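You operate a simulated robot arm through the tools that you are given. There is no shell and no other tool. Be economical: measure what you need, move in short steps, check, and stop when the job is done.

Carry out the task below with a simulated robot arm. There is one attempt and no reset: what you move stays moved.

Task
Take the orange card mould and put it in the green bowl.

It is judged by the outcome, as a careful person would: the job done as asked, and still so three seconds after it is handed in. It fails if anything else is knocked over, pushed out of place, dropped, spilled or broken.

Robot
A 6-joint arm with a two-finger parallel gripper, fixed in place. Base frame: the origin is at the foot of the arm, x ahead of it, y to its left, z up; the work surface is at about z = 0. Lengths are in mm, angles in rad, forces in N, time in s.
With the tool pointing down near the work surface it reaches from about 180 to 460 mm from the base axis. Its first joint turns from -1.222 to 1.222 rad. Payload 1.9 kg.
The tool frame sits at the grasp point between the pads (the TCP): z along the fingers, y along the line on which they close. The tips reach 23 mm beyond it. The gripper opens to 94 mm. The fingers are 38 mm wide and 10 mm thick; the gripper's body (54 by 96 mm) begins 39 mm behind the TCP.
Orientation is that of the tool frame in the base frame, as a unit quaternion [w, x, y, z]. With the fingers straight down and closing along the base's y, the tool's x points along the base's -x, its y along +y and its z along -z.

Tools
- The arm moves only by the tool play_rows. Its argument "rows" is one flat list of numbers, 5 for each row, row after row: the shift along the tool's x, y, z in units of 20 mm (1.0 is 20 mm), then the turn about the tool's z in units of 5 degrees (1.0 is 5 degrees), then the opening in per cent of the stroke, from 0 (shut) to 100 (fully open). In form: [tx, ty, tz, yaw, claw, tx, ty, tz, yaw, claw, ...]. A call has 1 to 8 rows; each row shifts and turns the commanded pose from where the row before left it, along the tool's axes as they then stand. A call with a number of a shift or a turn outside -1 to 1 is refused whole. A row lasts 0.2 s, in which the tool goes at most 50 mm and 0.15 rad; a call with a longer step from one row to the next is refused whole, and so is a gripper value outside its range. Where a pose cannot be reached the arm comes as near as it can. A force on the tool above 40 N (or 10 N above the force at the start of the call, whichever is more), or a blocked arm, ends the call early, and 0.2 s more pass. Each finger travels about 108 mm/s and halts on what it meets, pressing with about 38 N; the grip force reading is that of the motor and also rises with nothing between the fingers. The clock runs only during rows and for 0.2 s after the last one: add rows that do not move to give the fingers time. It gives the time, the measured TCP pose, the force on the tool (base axes), the opening and the grip force at its end, in the units of the frame above (readings bear some noise).
- Cameras (640 x 400 px; columns grow to the right, rows downward): "scene" is fixed at [69.5, 323.7, 431.5]; the picture's right is [-0.63, -0.78, 0.00], its down [-0.39, 0.31, -0.87] and it looks along [0.67, -0.54, -0.50] (base axes); focal length 224 px, centre (320, 200). "wrist" rides on the gripper at [-39, 0, -44] in the tool frame; the picture's right is [0.00, -1.00, 0.00], its down [0.97, 0.00, -0.24] and it looks along [0.24, 0.00, 0.97] (tool axes); focal length 218 px, centre (320, 200).
- capture(camera): a new picture of that camera. It takes no simulated time.
- locate(camera, pixels): for up to 12 pixels [column, row] of the newest picture of that camera ("zoom" is the newest enlarged one), the place [x, y, z] in the base frame of the surface seen there, good to about 2 mm. It takes no simulated time.
- zoom(camera, box): a new picture of the part [left, top, right, bottom] of that camera's present view, enlarged. It takes no simulated time.
- job_done(): hands the job in; it is judged then, once.

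Keep the steps short. Do not move on a guess: measure, check each grasp and each placing, and mend mistakes. In all there are 60 turns and 26 pictures (those below and enlarged ones count). Leave the gripper open and the arm clear of the work at the hand-in unless told otherwise, and finish with a single line.

The tools are called after "Call:" as a command line: name --argument value ..., lists and objects as JSON in quotes. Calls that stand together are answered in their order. play_rows: Moves the arm, as the interface text tells. Its arguments: {"type":"object","properties":{"rows":{"type":"array","items":{"type":"number"}}},"required":["rows"]} The other tools are called the same way: capture (camera) takes a picture; locate (camera, pixels) gives the place of the surface under pixels of a picture; zoom (camera, box) takes an enlarged picture of a part of a camera's view; job_done () hands the job in.

At the start:

```text
time: 0.0
tool_pos: [270.0, 14.0, 338.7]
orientation: [0.001, 0.0, 1.0, 0.0]
wrist_force: [0.4, -0.5, 0.0]
grip_width: 94.0
finger_force: 0.0
```

scene: 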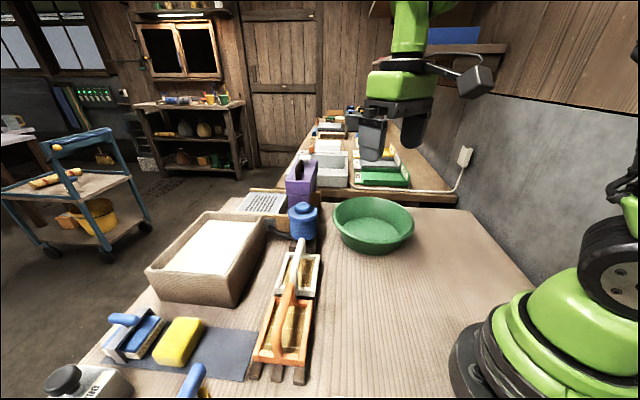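
wrist: 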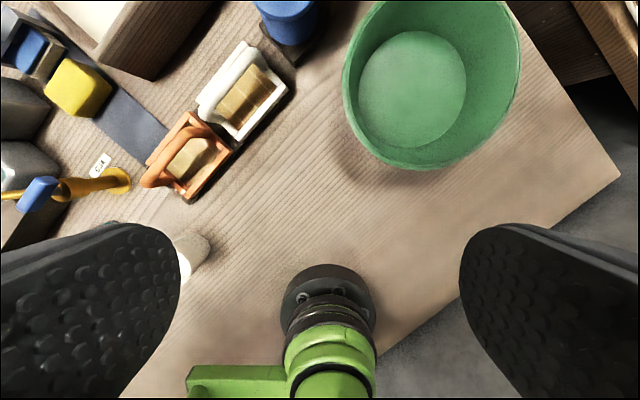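

I see two moulds standing on a rack, a white one at about scene (300,270) and an orange one at about (285,325). The bowl is at about (373,222). I'll zoom in on the moulds from both cameras.

Call:
zoom --camera "scene" --box '[220, 220, 380, 390]'

Call:
zoom --camera "wrist" --box '[120, 30, 310, 220]'

```text
2.35 times, centred on (300, 305) of scene
```

zoom: 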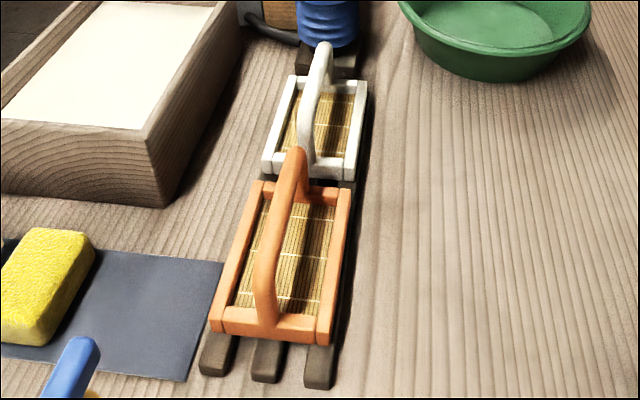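

```text
2.11 times, centred on (215, 125) of wrist
```

zoom: 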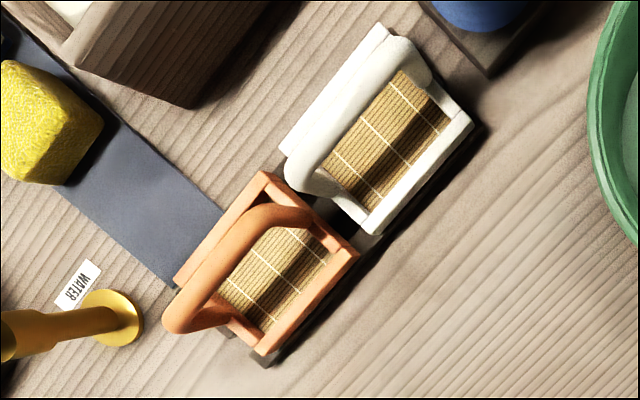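

The orange mould has an arched handle that I can grip across. I'll measure the handle and frame corners in the wrist zoom, and the bowl rim and floor, the tap and the neighbouring mould in the full views.

Call:
locate --camera "zoom" --pixels '[[268, 216], [228, 246], [182, 300], [172, 322], [300, 212], [262, 176], [356, 256], [264, 350], [178, 278], [312, 192], [290, 150], [120, 310]]'

Call:
locate --camera "scene" --pixels '[[298, 284], [293, 290], [287, 310], [284, 335], [285, 352], [253, 355], [304, 362], [315, 300], [300, 242], [335, 213], [413, 222], [372, 222]]'

Call:
locate --camera "wrist" --pixels '[[412, 90], [345, 75], [519, 60], [420, 168], [375, 8], [505, 10], [500, 120], [365, 135], [120, 180], [60, 190], [290, 20], [190, 250]]'

```text
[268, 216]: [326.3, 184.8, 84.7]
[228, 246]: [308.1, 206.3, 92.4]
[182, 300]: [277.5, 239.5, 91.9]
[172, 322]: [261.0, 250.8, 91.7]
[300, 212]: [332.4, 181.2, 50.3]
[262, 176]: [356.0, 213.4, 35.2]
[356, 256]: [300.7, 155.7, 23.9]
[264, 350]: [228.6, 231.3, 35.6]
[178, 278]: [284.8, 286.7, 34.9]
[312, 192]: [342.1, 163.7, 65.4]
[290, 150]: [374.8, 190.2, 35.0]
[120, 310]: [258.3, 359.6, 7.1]
```

```text
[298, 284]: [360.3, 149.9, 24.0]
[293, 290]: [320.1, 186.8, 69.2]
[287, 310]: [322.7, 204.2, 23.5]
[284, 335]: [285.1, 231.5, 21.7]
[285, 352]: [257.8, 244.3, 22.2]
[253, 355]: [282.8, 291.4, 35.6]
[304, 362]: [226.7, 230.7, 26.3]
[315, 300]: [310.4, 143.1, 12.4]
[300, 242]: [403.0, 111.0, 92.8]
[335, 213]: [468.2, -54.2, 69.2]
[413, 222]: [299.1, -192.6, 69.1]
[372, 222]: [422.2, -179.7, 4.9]
```

```text
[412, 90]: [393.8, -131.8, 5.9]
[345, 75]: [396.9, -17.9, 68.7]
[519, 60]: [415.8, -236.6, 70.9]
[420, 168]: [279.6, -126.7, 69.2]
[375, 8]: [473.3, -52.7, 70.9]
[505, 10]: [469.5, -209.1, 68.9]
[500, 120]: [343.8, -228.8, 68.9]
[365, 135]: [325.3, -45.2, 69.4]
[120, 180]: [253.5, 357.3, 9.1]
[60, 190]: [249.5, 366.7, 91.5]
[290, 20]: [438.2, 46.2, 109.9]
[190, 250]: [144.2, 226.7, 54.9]
```

The handle top is at about z = 92. It runs along (-0.69, 0.72), with its middle near (292, 223). The bowl's centre is about (390, -130), with the rim at z 70 and the floor at about 5. First I'll move the open gripper towards the handle, staying high.

Call:
play_rows --rows '[-0.1, 1, 0.5, 0, 100, -0.1, 1, 0.5, 0, 100, -0.1, 1, 0.5, 0, 100, -0.1, 1, 0.5, 0, 100, -0.1, 1, 0.5, 0, 100, -0.1, 1, 0.5, 0, 100, -0.1, 1, 0.5, 0, 100, -0.1, 1, 0.5, 0, 100]'

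```text
time: 1.8
tool_pos: [286.1, 176.3, 258.1]
orientation: [0.001, 0.0, 1.0, 0.001]
wrist_force: [0.5, 0.8, -0.1]
grip_width: 94.2
finger_force: 0.1
```

The move came out as commanded. Next I'll close the remaining 6 and 47 mm, then start the 46° turn.

Call:
play_rows --rows '[-0.15, 1, 0, 0, 100, -0.15, 1, 0, 0, 100, 0, 0.35, 0, 1, 100, 0, 0, 0, 1, 100, 0, 0, 0, 1, 100, 0, 0, 0, 1, 100, 0, 0, 0, 1, 100, 0, 0, 0, 1, 100]'

Call:
play_rows --rows '[0, 0, 0.5, 1, 100, 0, 0, 0.5, 1, 100, 0, 0, 0.5, 1, 100, 0, 0, 0.5, 0.2, 100]'

Call:
capture --camera "wrist"

```text
time: 3.6
tool_pos: [293.0, 220.6, 257.8]
orientation: [0.0, 0.26, 0.966, 0.001]
wrist_force: [-0.7, 0.2, 0.6]
grip_width: 93.9
finger_force: 0.0
```

```text
time: 4.6
tool_pos: [291.3, 220.5, 217.8]
orientation: [0.001, 0.391, 0.92, 0.001]
wrist_force: [0.6, 0.1, 0.6]
grip_width: 94.0
finger_force: 0.1
```

```text
21 pictures are left
```

wrist: 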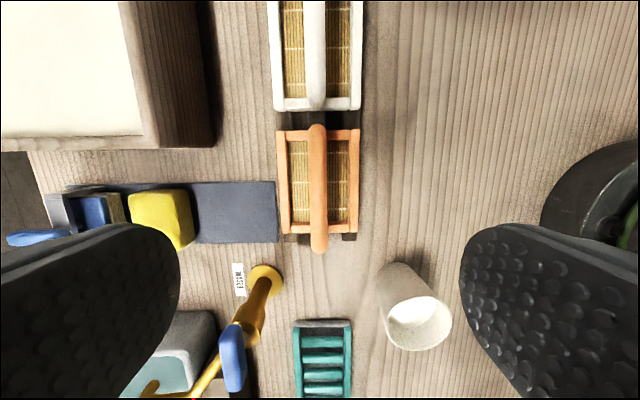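

The gripper is well aligned, with the handle vertical in the picture at column 318. I'll measure the handle ends and edges, plus the cup and the tap, to check clearance.

Call:
locate --camera "wrist" --pixels '[[317, 130], [318, 185], [319, 240], [309, 185], [327, 185], [262, 285], [232, 345], [410, 275], [420, 320], [280, 132], [357, 230], [317, 103]]'

```text
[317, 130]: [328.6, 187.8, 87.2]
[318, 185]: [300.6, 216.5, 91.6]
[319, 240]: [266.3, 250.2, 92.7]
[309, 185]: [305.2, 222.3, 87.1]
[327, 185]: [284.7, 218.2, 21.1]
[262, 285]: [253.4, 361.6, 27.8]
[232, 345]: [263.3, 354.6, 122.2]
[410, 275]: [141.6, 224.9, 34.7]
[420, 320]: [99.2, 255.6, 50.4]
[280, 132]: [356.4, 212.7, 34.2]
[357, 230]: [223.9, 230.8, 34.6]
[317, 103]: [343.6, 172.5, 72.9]
```

The handle's centre line lies about 2–3 mm to the tool's +y side and its top is at 92. The tap and cup are well clear. I'll shift 2 mm and descend to a TCP height of about 100, then to 82.

Call:
play_rows --rows '[0, 0.12, 0.8, 0, 100, 0, 0, 0.8, 0, 100, 0, 0, 0.8, 0, 100, 0, 0, 0.8, 0, 100, 0, 0, 0.8, 0, 100, 0, 0, 0.8, 0, 100, 0, 0, 0.8, 0, 100, 0, 0, 0.3, 0, 100]'

Call:
capture --camera "wrist"

Call:
zoom --camera "scene" --box '[220, 220, 380, 390]'

```text
time: 6.4
tool_pos: [294.7, 221.9, 100.6]
orientation: [0.0, 0.391, 0.92, 0.001]
wrist_force: [0.0, 0.1, 0.5]
grip_width: 94.0
finger_force: 0.1
```

```text
20 pictures are left
```

wrist: 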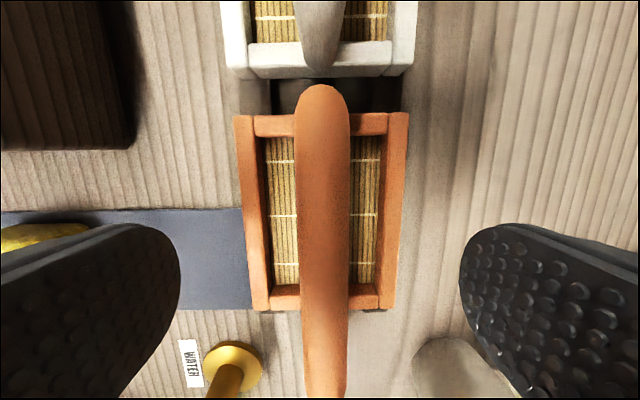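

```text
2.35 times, centred on (300, 305) of scene
```

zoom: 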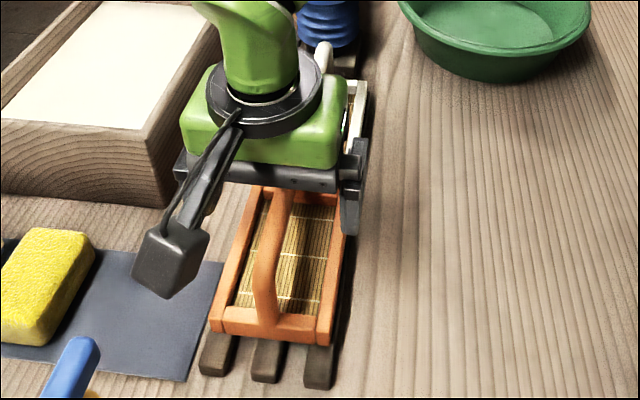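

The handle lies centred between the fingers, within about 1.5 mm. I'll go down 18 mm so the pads flank the bar, then close.

Call:
play_rows --rows '[0, -0.05, 0.45, 0, 100, 0, 0, 0.45, 0, 100, 0, 0, 0, 0, 60, 0, 0, 0, 0, 30, 0, 0, 0, 0, 5, 0, 0, 0, 0, 5, 0, 0, 0, 0, 5]'

Call:
capture --camera "wrist"

```text
time: 8.0
tool_pos: [294.0, 222.3, 82.7]
orientation: [0.0, 0.392, 0.92, 0.0]
wrist_force: [-1.4, -0.2, 0.5]
grip_width: 13.7
finger_force: 37.9
```

```text
18 pictures are left
```

wrist: 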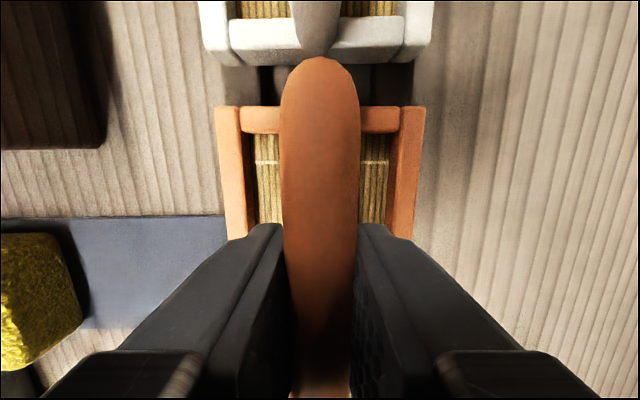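

The fingers hold the bar at 13.7 mm with the mould centred. I'll lift straight up, slowly at first.

Call:
play_rows --rows '[0, 0, -0.3, 0, 0, 0, 0, -0.4, 0, 0, 0, 0, -0.5, 0, 0, 0, 0, -0.6, 0, 0, 0, 0, -0.8, 0, 0, 0, 0, -0.8, 0, 0, 0, 0, -0.8, 0, 0]'

Call:
capture --camera "scene"

Call:
capture --camera "wrist"

```text
time: 9.6
tool_pos: [294.3, 223.2, 165.7]
orientation: [0.0, 0.391, 0.921, 0.001]
wrist_force: [0.2, -0.1, -1.6]
grip_width: 13.7
finger_force: 37.9
```

```text
17 pictures are left
```

scene: 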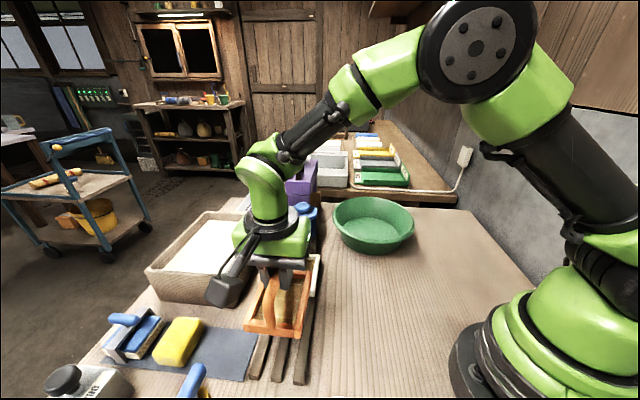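

```text
16 pictures are left
```

wrist: 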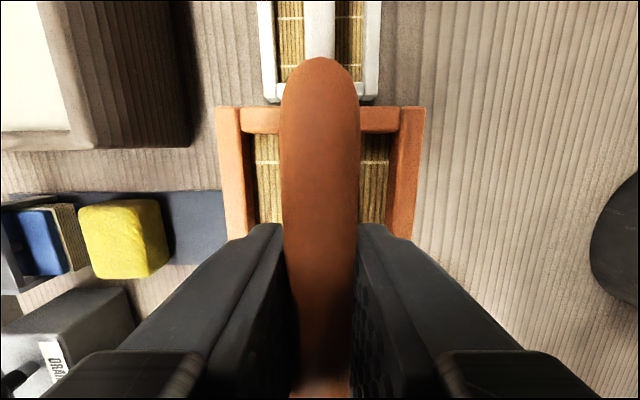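

The mould is off the rack, the grip is steady at 13.7 mm, and the white mould and rack haven't moved. I'll raise it to about 240, then start across towards the bowl.

Call:
play_rows --rows '[0, 0, -0.9, 0, 0, 0, 0, -0.9, 0, 0, 0, 0, -0.9, 0, 0, 0, 0, -0.9, 0, 0, -0.4, -0.22, 0, 0, 0, -0.7, -0.38, 0, 0, 0, -0.9, -0.49, 0, 0, 0, -0.9, -0.49, 0, 0, 0]'

Call:
play_rows --rows '[-0.9, -0.49, 0, 0, 0, -0.9, -0.49, 0, 0, 0, -0.9, -0.49, 0, 0, 0, -0.9, -0.49, 0, 0, 0, -0.9, -0.49, 0, 0, 0, -0.9, -0.49, 0, 0, 0, -0.9, -0.49, 0, 0, 0, -0.9, -0.49, 0, 0, 0]'

```text
time: 11.4
tool_pos: [310.6, 157.2, 238.2]
orientation: [0.0, 0.392, 0.92, 0.0]
wrist_force: [-0.5, 0.2, -0.6]
grip_width: 13.8
finger_force: 37.9
```

```text
time: 13.2
tool_pos: [355.4, 1.0, 237.6]
orientation: [0.001, 0.39, 0.921, 0.001]
wrist_force: [-0.4, 0.4, -0.9]
grip_width: 13.8
finger_force: 38.2
```

Tracking is good. I'll go the last 136 mm to above the bowl's centre, then look.

Call:
play_rows --rows '[-0.9, -0.5, 0, 0, 0, -0.9, -0.5, 0, 0, 0, -0.9, -0.5, 0, 0, 0, -0.9, -0.5, 0, 0, 0, -0.9, -0.5, 0, 0, 0, -0.7, -0.4, 0, 0, 0, -0.5, -0.3, 0, 0, 0, -0.23, -0.09, 0, 0, 0]'

Call:
capture --camera "scene"

Call:
capture --camera "wrist"

```text
time: 15.0
tool_pos: [390.0, -129.8, 238.5]
orientation: [0.0, 0.392, 0.92, 0.0]
wrist_force: [0.5, 0.4, -1.3]
grip_width: 13.6
finger_force: 37.7
```

```text
15 pictures are left
```

scene: 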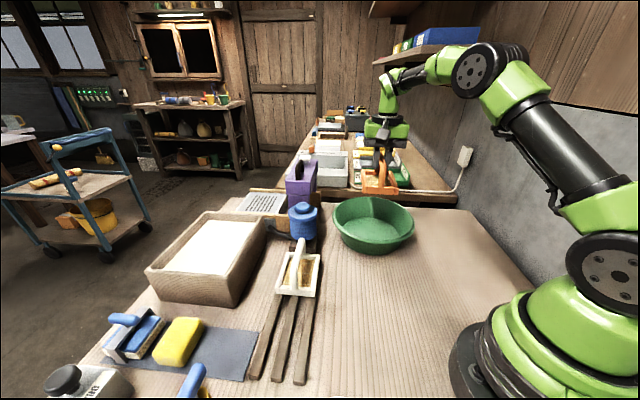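

```text
14 pictures are left
```

wrist: 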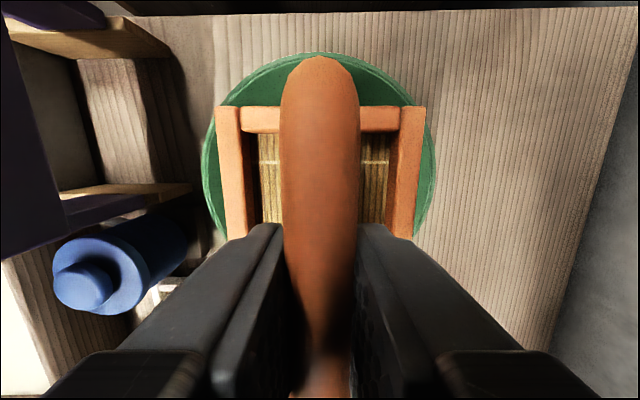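

The mould is over the bowl. I'll re-measure the rim in both views to centre it exactly.

Call:
locate --camera "wrist" --pixels '[[205, 170], [434, 170], [320, 54], [240, 85], [400, 85], [217, 222], [424, 222]]'

Call:
locate --camera "scene" --pixels '[[334, 214], [413, 220], [373, 231], [373, 198], [355, 226], [395, 228], [375, 208], [372, 190], [395, 193]]'

```text
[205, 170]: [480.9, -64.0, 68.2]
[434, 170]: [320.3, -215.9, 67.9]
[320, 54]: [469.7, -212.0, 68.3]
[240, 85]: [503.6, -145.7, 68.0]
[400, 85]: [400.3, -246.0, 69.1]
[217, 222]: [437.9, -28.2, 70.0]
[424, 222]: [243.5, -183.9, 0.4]
```

```text
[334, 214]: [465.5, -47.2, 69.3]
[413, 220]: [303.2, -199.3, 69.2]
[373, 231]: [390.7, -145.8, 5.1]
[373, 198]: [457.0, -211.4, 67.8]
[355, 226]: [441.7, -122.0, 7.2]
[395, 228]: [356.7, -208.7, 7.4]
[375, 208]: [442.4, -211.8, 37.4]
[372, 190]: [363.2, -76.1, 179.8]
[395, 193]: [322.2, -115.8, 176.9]
```

The bowl's centre is (392, -132) with a radius of about 113. The mould's centre sits about 4 mm off the TCP, so I'll shift 5 mm and descend to a TCP height of about 100.

Call:
play_rows --rows '[-0.25, 0.11, 0.5, 0, 0, 0, 0, 0.9, 0, 0, 0, 0, 1, 0, 0, 0, 0, 1, 0, 0, 0, 0, 1, 0, 0, 0, 0, 1, 0, 0, 0, 0, 0.9, 0, 0, 0, 0, 0.6, 0, 0]'

Call:
zoom --camera "scene" --box '[300, 130, 460, 280]'

```text
time: 16.8
tool_pos: [396.9, -131.2, 101.2]
orientation: [-0.001, 0.391, 0.92, 0.001]
wrist_force: [1.1, 0.9, -1.7]
grip_width: 13.6
finger_force: 38.1
```

```text
2.67 times, centred on (380, 205) of scene
```

zoom: 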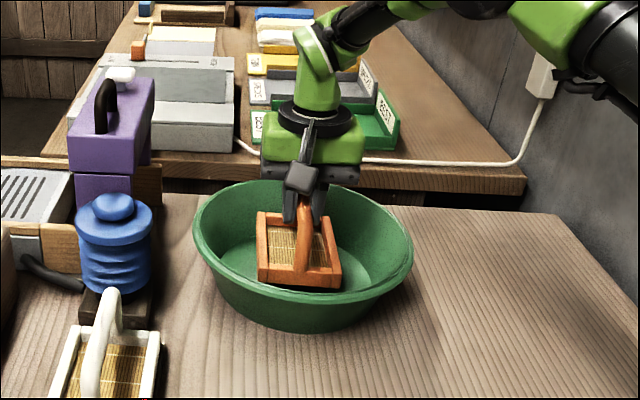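

The mould is inside the rim and clear of the sides. I'll lower it gently in small steps and watch the force.

Call:
play_rows --rows '[0, 0, 0.4, 0, 0, 0, 0, 0.4, 0, 0, 0, 0, 0.2, 0, 0, 0, 0, 0.15, 0, 0, 0, 0, 0.1, 0, 0]'

Call:
zoom --camera "scene" --box '[325, 170, 425, 260]'

```text
time: 18.0
tool_pos: [397.0, -133.2, 75.3]
orientation: [0.0, 0.39, 0.921, 0.0]
wrist_force: [0.0, 0.4, 0.0]
grip_width: 13.9
finger_force: 38.4
```

```text
4.44 times, centred on (375, 215) of scene
```

zoom: 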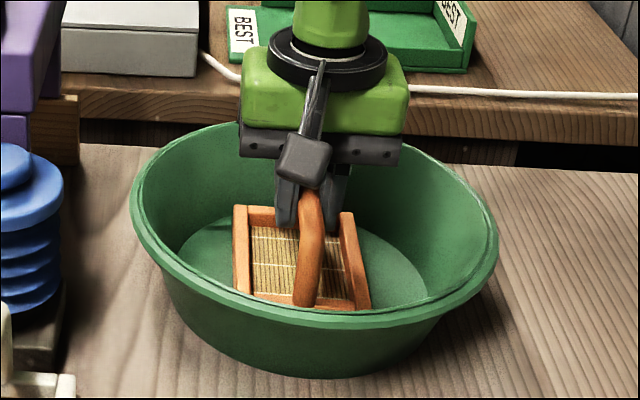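

There's no contact yet, with the force near 0 at z 75. I'll keep going down in small steps.

Call:
play_rows --rows '[0, 0, 0.08, 0, 0, 0, 0, 0.08, 0, 0, 0, 0, 0.05, 0, 0]'

```text
time: 18.8
tool_pos: [396.7, -133.4, 71.2]
orientation: [0.003, 0.39, 0.921, 0.001]
wrist_force: [-2.5, 4.4, 32.1]
grip_width: 13.6
finger_force: 38.0
```

It has touched down, with 32 N upward at z 71.2. I'll ease up 1.5 mm to take the load off before releasing.

Call:
play_rows --rows '[0, 0, -0.07, 0, 0, 0, 0, 0, 0, 0]'

```text
time: 19.4
tool_pos: [396.2, -132.9, 70.5]
orientation: [0.002, 0.39, 0.921, 0.0]
wrist_force: [4.5, -1.5, 13.0]
grip_width: 13.8
finger_force: 38.1
```

The force is down to 13 N, so the mould is still resting on the floor. I'll ease up a little more, then open partway to about 50 mm, since the bowl leaves room for that.

Call:
play_rows --rows '[0, 0, -0.04, 0, 0, 0, 0, 0, 0, 20, 0, 0, 0, 0, 35, 0, 0, 0, 0, 50, 0, 0, 0, 0, 50, 0, 0, 0, 0, 50]'

Call:
zoom --camera "scene" --box '[325, 170, 425, 260]'

```text
time: 20.8
tool_pos: [396.0, -131.6, 72.4]
orientation: [0.001, 0.391, 0.92, 0.0]
wrist_force: [-0.3, -0.7, -0.3]
grip_width: 46.8
finger_force: 0.1
```

```text
4.44 times, centred on (375, 215) of scene
```

zoom: 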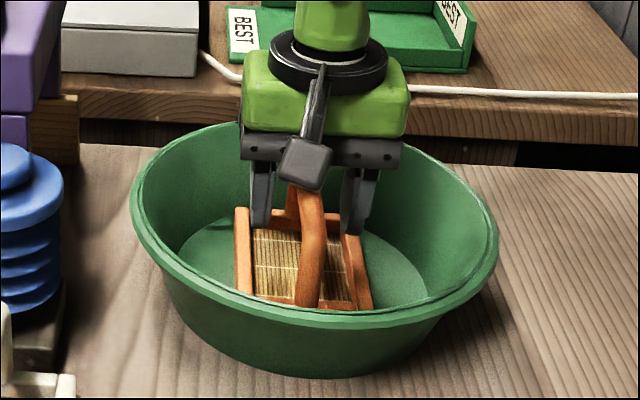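

The fingers are free of the handle and the mould stands flat in the bowl. I'll rise straight up.

Call:
play_rows --rows '[0, 0, -0.4, 0, 50, 0, 0, -0.8, 0, 50, 0, 0, -1, 0, 50, 0, 0, -1, 0, 50, 0, 0, -1, 0, 50, 0, 0, -1, 0, 50, 0, 0, -1, 0, 100, 0, 0, -1, 0, 100]'

Call:
play_rows --rows '[1, 0.5, 0, 0, 100, 1, 0.5, 0, 0, 100, 1, 0.5, 0, 0, 100, 1, 0.5, 0, 0, 100, 1, 0.5, 0, 0, 100, 1, 0.5, 0, 0, 100, 0, 0, 0, 0, 100]'

Call:
capture --camera "scene"

Call:
zoom --camera "scene" --box '[325, 170, 425, 260]'

```text
time: 22.6
tool_pos: [396.2, -132.5, 218.0]
orientation: [0.0, 0.39, 0.921, 0.001]
wrist_force: [-0.6, 0.8, 0.0]
grip_width: 93.9
finger_force: 0.0
```

```text
time: 24.2
tool_pos: [357.2, -2.9, 215.6]
orientation: [0.0, 0.39, 0.921, 0.0]
wrist_force: [-1.2, -1.1, 0.0]
grip_width: 93.8
finger_force: 0.1
```

```text
10 pictures are left
```

scene: 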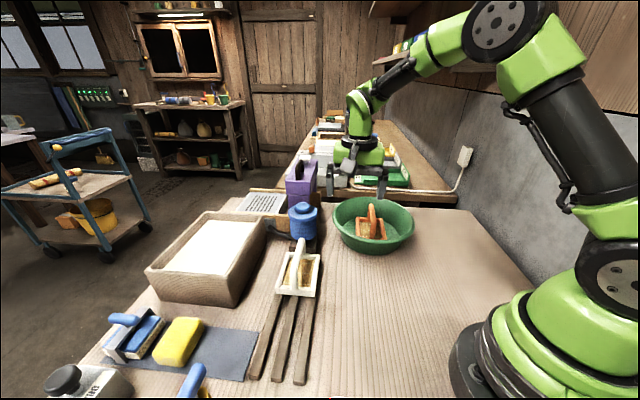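

```text
4.44 times, centred on (375, 215) of scene
```

zoom: 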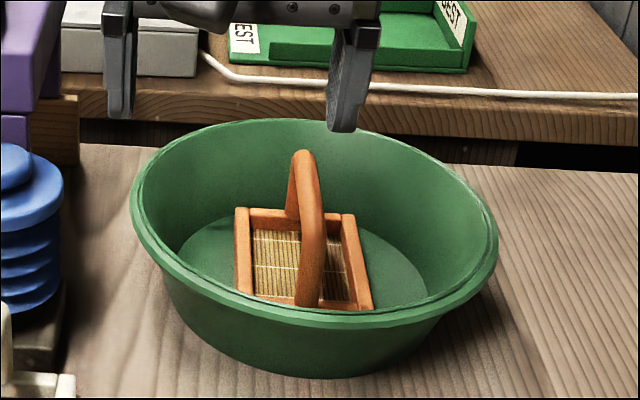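

The mould rests flat in the bowl. The bowl and everything else are where they were, and the gripper is open and clear above. I'm handing in.

Call:
job_done

```text
The job is handed in.
```

The orange card mould is resting flat in the green bowl, nothing else was moved, and the gripper is open and clear.
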